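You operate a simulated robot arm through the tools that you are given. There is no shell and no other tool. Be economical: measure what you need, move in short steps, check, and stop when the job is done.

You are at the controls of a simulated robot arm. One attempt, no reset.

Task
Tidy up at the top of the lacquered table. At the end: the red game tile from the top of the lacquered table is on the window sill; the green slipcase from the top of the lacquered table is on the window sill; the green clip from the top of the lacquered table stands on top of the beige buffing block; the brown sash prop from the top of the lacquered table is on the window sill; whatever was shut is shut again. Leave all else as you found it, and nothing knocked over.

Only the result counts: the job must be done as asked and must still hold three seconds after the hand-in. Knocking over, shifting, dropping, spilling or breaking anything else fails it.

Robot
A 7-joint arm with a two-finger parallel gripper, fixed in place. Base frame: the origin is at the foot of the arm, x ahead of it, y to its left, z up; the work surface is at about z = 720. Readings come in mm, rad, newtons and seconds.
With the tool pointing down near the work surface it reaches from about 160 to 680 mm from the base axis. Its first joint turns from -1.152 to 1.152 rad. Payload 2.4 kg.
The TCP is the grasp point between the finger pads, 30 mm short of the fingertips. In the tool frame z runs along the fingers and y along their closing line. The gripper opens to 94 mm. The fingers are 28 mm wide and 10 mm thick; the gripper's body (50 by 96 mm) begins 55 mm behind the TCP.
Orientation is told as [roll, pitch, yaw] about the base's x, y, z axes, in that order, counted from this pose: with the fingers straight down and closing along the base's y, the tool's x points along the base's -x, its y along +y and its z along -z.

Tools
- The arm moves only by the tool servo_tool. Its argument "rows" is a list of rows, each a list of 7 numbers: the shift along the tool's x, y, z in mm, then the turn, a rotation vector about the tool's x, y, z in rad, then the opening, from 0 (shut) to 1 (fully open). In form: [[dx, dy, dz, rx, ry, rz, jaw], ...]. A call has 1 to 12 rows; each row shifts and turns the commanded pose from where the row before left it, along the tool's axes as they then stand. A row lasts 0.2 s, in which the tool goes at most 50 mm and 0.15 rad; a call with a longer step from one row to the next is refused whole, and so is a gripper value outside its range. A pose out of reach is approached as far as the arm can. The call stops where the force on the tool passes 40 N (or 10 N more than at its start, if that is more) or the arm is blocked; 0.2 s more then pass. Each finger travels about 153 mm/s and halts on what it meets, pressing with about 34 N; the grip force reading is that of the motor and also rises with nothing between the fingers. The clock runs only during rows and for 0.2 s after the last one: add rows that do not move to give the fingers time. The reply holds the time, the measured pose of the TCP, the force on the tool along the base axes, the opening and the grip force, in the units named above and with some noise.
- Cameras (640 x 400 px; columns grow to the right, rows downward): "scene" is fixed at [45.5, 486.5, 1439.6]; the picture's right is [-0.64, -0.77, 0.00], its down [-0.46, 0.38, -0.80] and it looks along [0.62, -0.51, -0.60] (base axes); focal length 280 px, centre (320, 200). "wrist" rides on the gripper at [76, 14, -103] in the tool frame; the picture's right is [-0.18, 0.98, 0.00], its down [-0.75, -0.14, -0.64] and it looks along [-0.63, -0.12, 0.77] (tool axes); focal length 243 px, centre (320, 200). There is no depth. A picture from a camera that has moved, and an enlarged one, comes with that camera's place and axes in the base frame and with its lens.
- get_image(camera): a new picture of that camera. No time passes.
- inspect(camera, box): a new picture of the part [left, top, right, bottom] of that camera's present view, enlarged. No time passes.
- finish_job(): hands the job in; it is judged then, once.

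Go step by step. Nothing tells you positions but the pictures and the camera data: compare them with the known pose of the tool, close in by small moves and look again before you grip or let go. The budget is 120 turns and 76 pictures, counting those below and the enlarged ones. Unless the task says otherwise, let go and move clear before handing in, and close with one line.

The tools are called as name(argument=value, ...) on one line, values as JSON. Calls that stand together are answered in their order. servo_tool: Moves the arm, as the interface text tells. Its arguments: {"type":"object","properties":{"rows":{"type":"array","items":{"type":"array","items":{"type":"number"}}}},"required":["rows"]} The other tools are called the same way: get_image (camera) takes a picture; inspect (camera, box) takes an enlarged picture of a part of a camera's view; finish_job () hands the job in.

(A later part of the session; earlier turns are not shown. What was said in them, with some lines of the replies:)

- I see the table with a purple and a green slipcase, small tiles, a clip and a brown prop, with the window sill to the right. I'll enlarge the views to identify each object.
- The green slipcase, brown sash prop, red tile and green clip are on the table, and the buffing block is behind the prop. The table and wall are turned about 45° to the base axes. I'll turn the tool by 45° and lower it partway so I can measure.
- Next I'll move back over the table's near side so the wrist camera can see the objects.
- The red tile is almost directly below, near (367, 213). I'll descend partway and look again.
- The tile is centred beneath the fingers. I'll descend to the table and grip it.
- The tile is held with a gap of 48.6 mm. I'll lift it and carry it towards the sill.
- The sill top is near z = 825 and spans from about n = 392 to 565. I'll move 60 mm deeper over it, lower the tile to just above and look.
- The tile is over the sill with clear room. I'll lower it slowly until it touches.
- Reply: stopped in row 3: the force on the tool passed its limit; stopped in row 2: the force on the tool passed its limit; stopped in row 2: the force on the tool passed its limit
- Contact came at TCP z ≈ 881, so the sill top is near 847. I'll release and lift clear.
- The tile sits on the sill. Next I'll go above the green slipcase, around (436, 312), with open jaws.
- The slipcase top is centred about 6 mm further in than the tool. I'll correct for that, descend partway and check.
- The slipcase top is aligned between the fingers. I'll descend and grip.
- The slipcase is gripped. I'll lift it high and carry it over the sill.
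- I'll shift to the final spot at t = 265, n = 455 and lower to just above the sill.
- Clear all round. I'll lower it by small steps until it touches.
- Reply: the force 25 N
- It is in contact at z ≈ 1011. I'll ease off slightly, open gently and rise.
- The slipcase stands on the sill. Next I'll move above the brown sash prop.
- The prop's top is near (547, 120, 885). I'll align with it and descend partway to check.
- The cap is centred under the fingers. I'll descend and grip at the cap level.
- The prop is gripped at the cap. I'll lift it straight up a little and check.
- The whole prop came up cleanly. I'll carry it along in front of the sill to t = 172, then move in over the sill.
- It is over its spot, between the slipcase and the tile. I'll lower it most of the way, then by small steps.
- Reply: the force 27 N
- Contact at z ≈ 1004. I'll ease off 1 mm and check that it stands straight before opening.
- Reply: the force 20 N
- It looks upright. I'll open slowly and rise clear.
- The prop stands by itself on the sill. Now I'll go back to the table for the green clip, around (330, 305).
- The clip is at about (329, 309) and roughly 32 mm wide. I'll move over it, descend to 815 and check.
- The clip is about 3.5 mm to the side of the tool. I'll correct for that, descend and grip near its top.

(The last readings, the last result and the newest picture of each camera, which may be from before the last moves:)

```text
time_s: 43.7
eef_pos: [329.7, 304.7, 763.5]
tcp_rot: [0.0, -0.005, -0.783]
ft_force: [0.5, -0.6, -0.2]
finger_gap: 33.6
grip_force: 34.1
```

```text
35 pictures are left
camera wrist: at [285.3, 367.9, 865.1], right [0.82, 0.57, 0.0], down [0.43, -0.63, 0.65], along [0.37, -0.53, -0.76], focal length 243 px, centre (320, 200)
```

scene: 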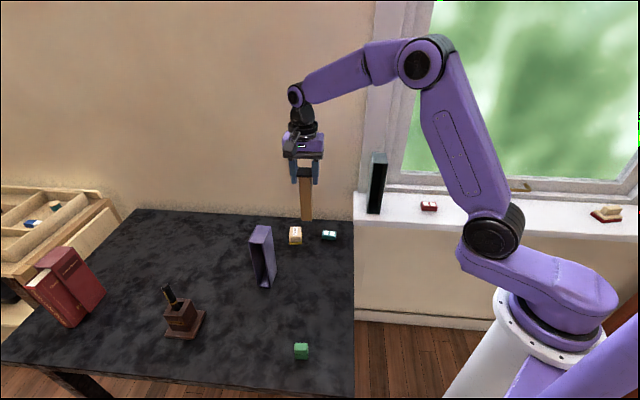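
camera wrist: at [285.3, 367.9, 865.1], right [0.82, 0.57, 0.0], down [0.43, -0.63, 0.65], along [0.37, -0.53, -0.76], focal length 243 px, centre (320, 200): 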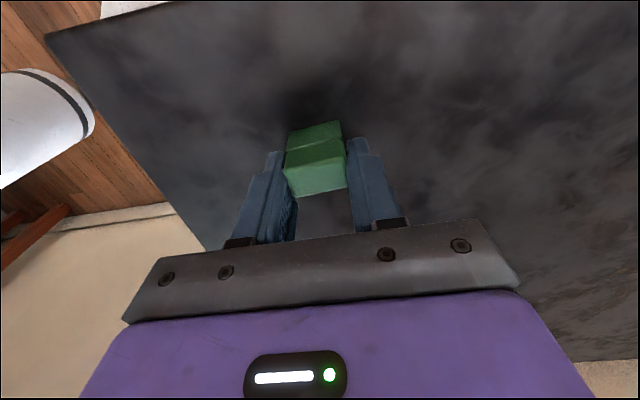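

The clip is gripped at 33.6 mm. I'll lift it and carry it towards the buffing block to measure that.

servo_tool(rows=[[0, 0, -20, 0, 0, 0, 0.15], [0, 0, -45, 0, 0, 0, 0.15], [0, 0, -45, 0, 0, 0, 0.15], [0, 0, -45, 0, 0, 0, 0.15], [0, 0, -45, 0, 0, 0, 0.15], [-43, 10, 0, 0, 0, 0, 0.15], [-43, 10, 0, 0, 0, 0, 0.15], [-43, 10, 0, 0, 0, 0, 0.15], [-43, 10, 0, 0, 0, 0, 0.15], [-43, 10, 0, 0, 0, 0, 0.15], [-43, 10, 0, 0, 0, 0, 0.15], [-43, 10, 0, 0, 0, 0, 0.15]])

get_image(camera="wrist")

inspect(camera="scene", box=[260, 190, 340, 250])

```text
time_s: 46.3
eef_pos: [591.9, 142.3, 964.5]
tcp_rot: [-0.001, -0.005, -0.786]
ft_force: [0.4, 0.0, 0.2]
finger_gap: 33.7
grip_force: 34.1
```

```text
34 pictures are left
camera wrist: at [547.1, 204.7, 1067.1], right [0.82, 0.57, 0.0], down [0.43, -0.63, 0.65], along [0.37, -0.53, -0.76], focal length 243 px, centre (320, 200)
```

wrist: 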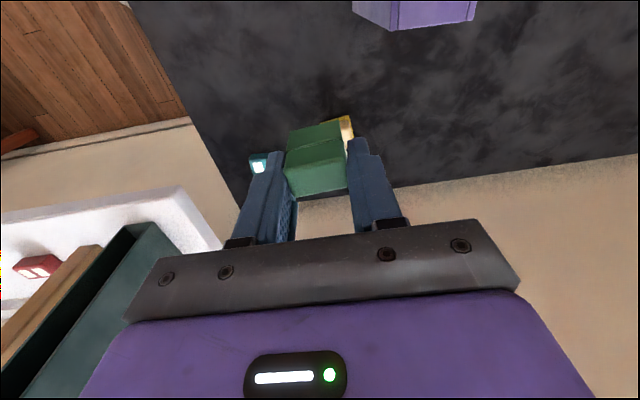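

```text
6.67 times, centred on (300, 220) of scene
camera zoom: at [45.5, 486.5, 1439.6], right [-0.64, -0.77, 0.0], down [-0.46, 0.38, -0.8], along [0.62, -0.51, -0.6], focal length 1868 px, centre (453, 67)
```

zoom: 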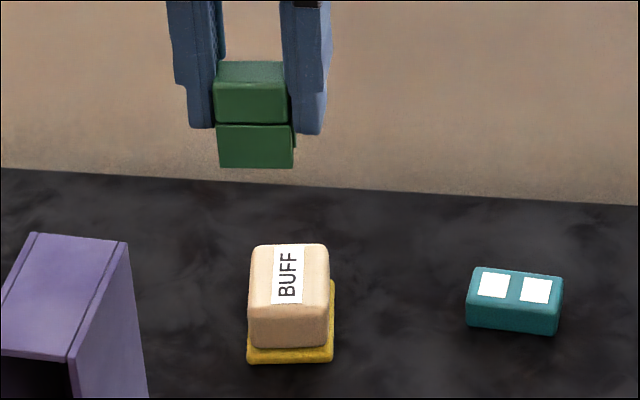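

The block's top is centred near (660, 91) at z ≈ 760. I'll move above it, lower to about 850 and compare in both views.

servo_tool(rows=[[-28, 4, 10, 0, 0, 0, 0.15], [-28, 4, 20, 0, 0, 0, 0.15], [-28, 4, 30, 0, 0, 0, 0.15], [0, 0, 30, 0, 0, 0, 0.15], [0, 0, 20, 0, 0, 0, 0.15]])

inspect(camera="scene", box=[260, 190, 340, 250])

inspect(camera="wrist", box=[220, 80, 420, 240])

```text
time_s: 47.5
eef_pos: [658.5, 92.1, 855.0]
tcp_rot: [0.001, -0.005, -0.784]
ft_force: [0.0, -0.1, -0.5]
finger_gap: 33.6
grip_force: 34.1
```

```text
6.67 times, centred on (300, 220) of scene
camera zoom: at [45.6, 486.5, 1439.6], right [-0.64, -0.77, 0.0], down [-0.46, 0.38, -0.8], along [0.62, -0.51, -0.6], focal length 1868 px, centre (453, 67)
```

zoom: 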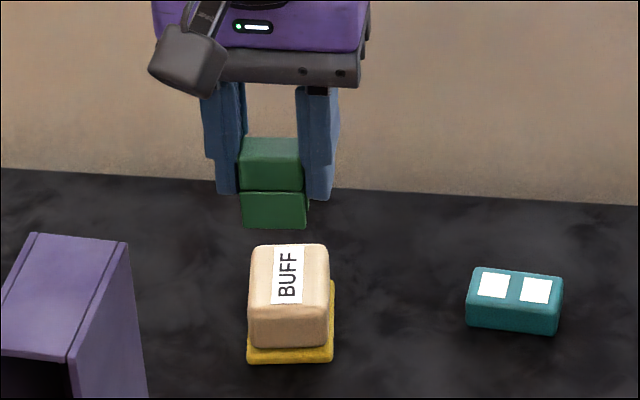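

```text
2.50 times, centred on (320, 160) of wrist
camera zoom: at [614.7, 154.7, 957.6], right [0.82, 0.57, 0.0], down [0.43, -0.63, 0.65], along [0.37, -0.53, -0.76], focal length 606 px, centre (320, 300)
```

zoom: 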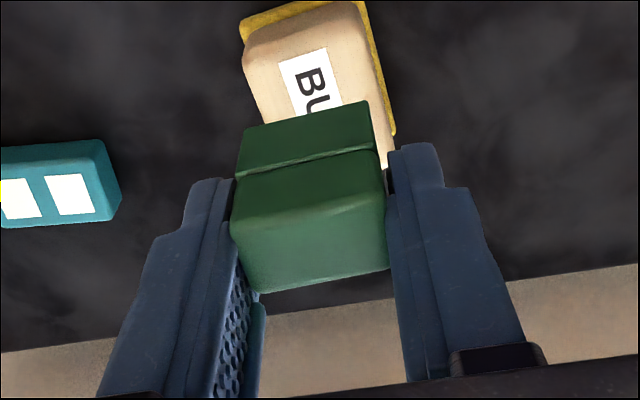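

The clip is nearly over the block, needing about 3.5 mm sideways. I'll adjust and lower to just above, then check.

servo_tool(rows=[[-2, -3.5, 10, 0, 0, 0, 0.15], [0, 0, 15, 0, 0, 0, 0.15], [0, 0, 10, 0, 0, 0, 0.15], [0, 0, 4, 0, 0, 0, 0.15]])

inspect(camera="scene", box=[260, 190, 340, 250])

inspect(camera="wrist", box=[220, 80, 420, 240])

```text
time_s: 48.5
eef_pos: [658.9, 86.9, 816.9]
tcp_rot: [-0.001, -0.005, -0.783]
ft_force: [-0.1, -0.3, -0.2]
finger_gap: 33.6
grip_force: 34.3
```

```text
6.67 times, centred on (300, 220) of scene
camera zoom: at [45.6, 486.5, 1439.6], right [-0.64, -0.77, 0.0], down [-0.46, 0.38, -0.8], along [0.62, -0.51, -0.6], focal length 1868 px, centre (453, 67)
```

zoom: 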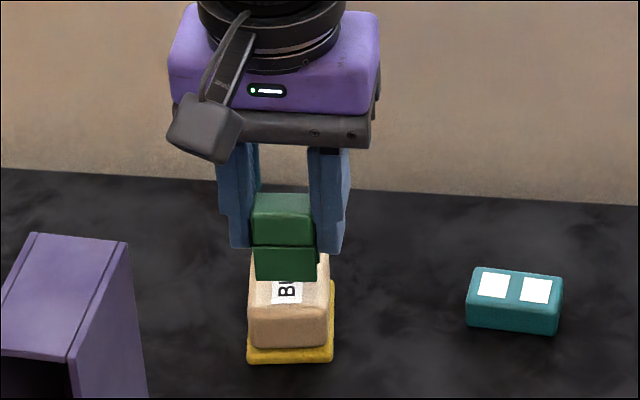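

```text
2.50 times, centred on (320, 160) of wrist
camera zoom: at [614.5, 150.0, 918.6], right [0.82, 0.57, 0.0], down [0.43, -0.63, 0.65], along [0.37, -0.53, -0.76], focal length 606 px, centre (320, 300)
```

zoom: 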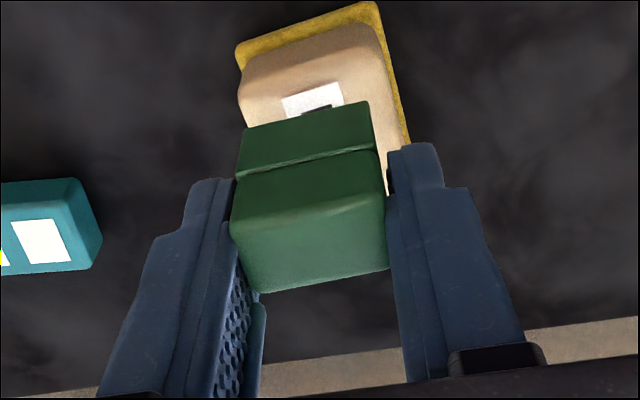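

The clip is well centred over the block. I'll lower it in small steps to contact.

servo_tool(rows=[[0, 0, 4, 0, 0, 0, 0.15], [0, 0, 3, 0, 0, 0, 0.15], [0, 0, 2, 0, 0, 0, 0.15]])

servo_tool(rows=[[0, 0, 1.5, 0, 0, 0, 0.15], [0, 0, 1.5, 0, 0, 0, 0.15]])

inspect(camera="scene", box=[260, 190, 340, 250])

```text
time_s: 49.3
eef_pos: [658.2, 86.7, 806.4]
tcp_rot: [0.001, -0.004, -0.783]
ft_force: [0.0, 1.3, -0.1]
finger_gap: 33.8
grip_force: 34.2
```

```text
time_s: 49.9
eef_pos: [658.6, 87.0, 804.6]
tcp_rot: [0.0, -0.005, -0.784]
ft_force: [-0.5, 0.1, -0.5]
finger_gap: 33.6
grip_force: 34.4
```

```text
6.67 times, centred on (300, 220) of scene
camera zoom: at [45.6, 486.5, 1439.6], right [-0.64, -0.77, 0.0], down [-0.46, 0.38, -0.8], along [0.62, -0.51, -0.6], focal length 1868 px, centre (453, 67)
```

zoom: 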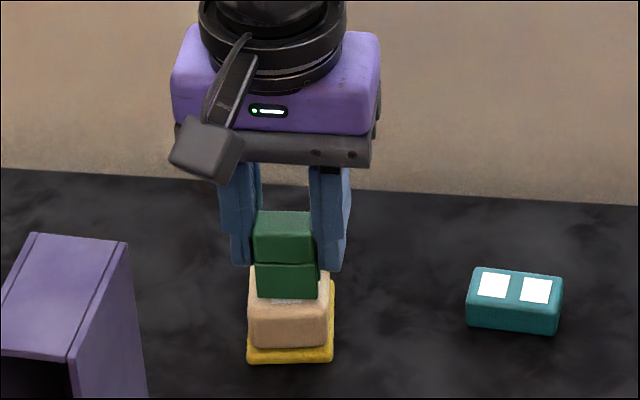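

It isn't touching yet. I'll keep stepping down slowly.

servo_tool(rows=[[0, 0, 1.5, 0, 0, 0, 0.15], [0, 0, 0, 0, 0, 0, 0.15]])

servo_tool(rows=[[0, 0, 1.5, 0, 0, 0, 0.15], [0, 0, 0, 0, 0, 0, 0.15]])

```text
time_s: 50.5
eef_pos: [657.6, 87.0, 802.2]
tcp_rot: [0.0, -0.006, -0.783]
ft_force: [-0.6, 0.1, 0.0]
finger_gap: 33.6
grip_force: 34.0
```

```text
time_s: 51.1
eef_pos: [658.7, 87.2, 801.3]
tcp_rot: [0.0, -0.007, -0.784]
ft_force: [-0.6, -0.2, -0.2]
finger_gap: 33.8
grip_force: 33.6
```

servo_tool(rows=[[0, 0, 1.5, 0, 0, 0, 0.15], [0, 0, 0, 0, 0, 0, 0.15]])

servo_tool(rows=[[0, 0, 1.5, 0, 0, 0, 0.15], [0, 0, 0, 0, 0, 0, 0.15]])

inspect(camera="scene", box=[270, 205, 320, 245])

```text
time_s: 51.7
eef_pos: [659.1, 88.0, 799.8]
tcp_rot: [0.003, -0.006, -0.783]
ft_force: [-2.1, -0.4, 6.3]
finger_gap: 33.7
grip_force: 33.3
```

```text
time_s: 52.3
eef_pos: [659.4, 86.9, 798.9]
tcp_rot: [0.004, -0.008, -0.784]
ft_force: [-3.9, -0.2, 20.3]
finger_gap: 33.6
grip_force: 33.6
```

```text
10.00 times, centred on (295, 225) of scene
camera zoom: at [45.0, 486.4, 1439.7], right [-0.64, -0.77, 0.0], down [-0.46, 0.38, -0.8], along [0.62, -0.51, -0.6], focal length 2803 px, centre (570, -50)
```

zoom: 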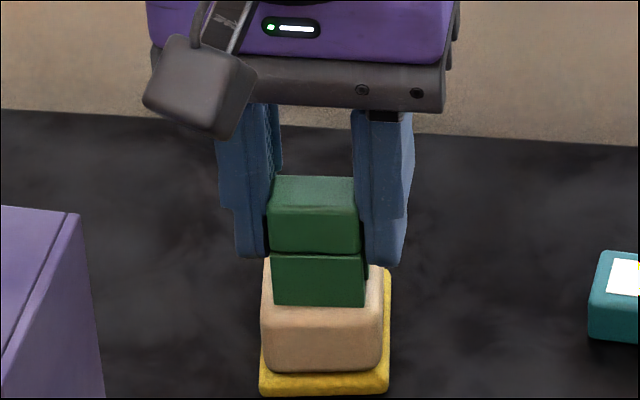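

The clip now rests on the block with 20 N. I'll ease off, open gently and rise.

servo_tool(rows=[[0, 0, -1.2, 0, 0, 0, 0.15], [0, 0, 0, 0, 0, 0, 0.42], [0, 0, 0, 0, 0, 0, 0.55], [0, 0, 0, 0, 0, 0, 0.55], [0, 0, -10, 0, 0, 0, 0.55], [0, 0, -20, 0, 0, 0, 0.55], [0, 0, -40, 0, 0, 0, 0.55], [0, 0, -40, 0, 0, 0, 0.55], [0, 0, -40, 0, 0, 0, 0.55]])

get_image(camera="wrist")

inspect(camera="scene", box=[270, 205, 320, 245])

get_image(camera="scene")

```text
time_s: 54.3
eef_pos: [658.0, 87.5, 947.8]
tcp_rot: [0.0, -0.007, -0.783]
ft_force: [0.3, -0.4, 0.5]
finger_gap: 51.7
grip_force: 0.1
```

```text
26 pictures are left
camera wrist: at [613.3, 151.6, 1050.8], right [0.82, 0.57, 0.0], down [0.43, -0.63, 0.65], along [0.37, -0.53, -0.76], focal length 243 px, centre (320, 200)
```

wrist: 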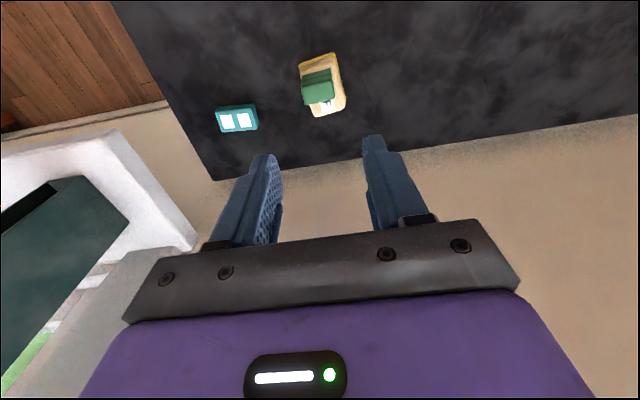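

```text
10.00 times, centred on (295, 225) of scene
camera zoom: at [45.5, 486.5, 1439.6], right [-0.64, -0.77, 0.0], down [-0.46, 0.38, -0.8], along [0.62, -0.51, -0.6], focal length 2803 px, centre (570, -50)
```

zoom: 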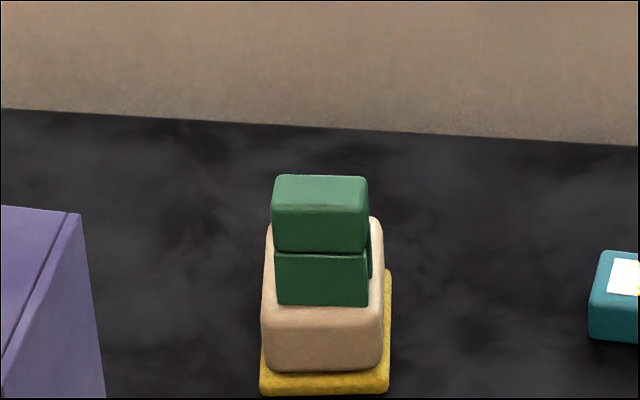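

```text
24 pictures are left
```

scene: 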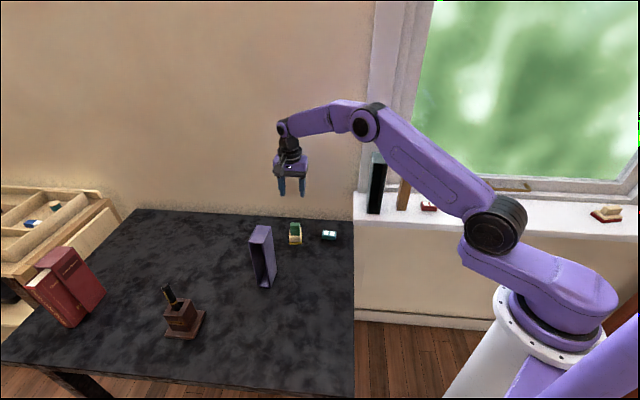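

The clip stands on the block, the slipcase, prop and tile are on the sill, and everything else is where it was. The gripper is clear, so I'm handing in.

finish_job()

```text
The job is handed in.
```

I handed the job in with the red tile, green slipcase and brown sash prop on the window sill and the green clip on top of the beige buffing block; I opened nothing, and in the last pictures nothing else had moved or fallen.
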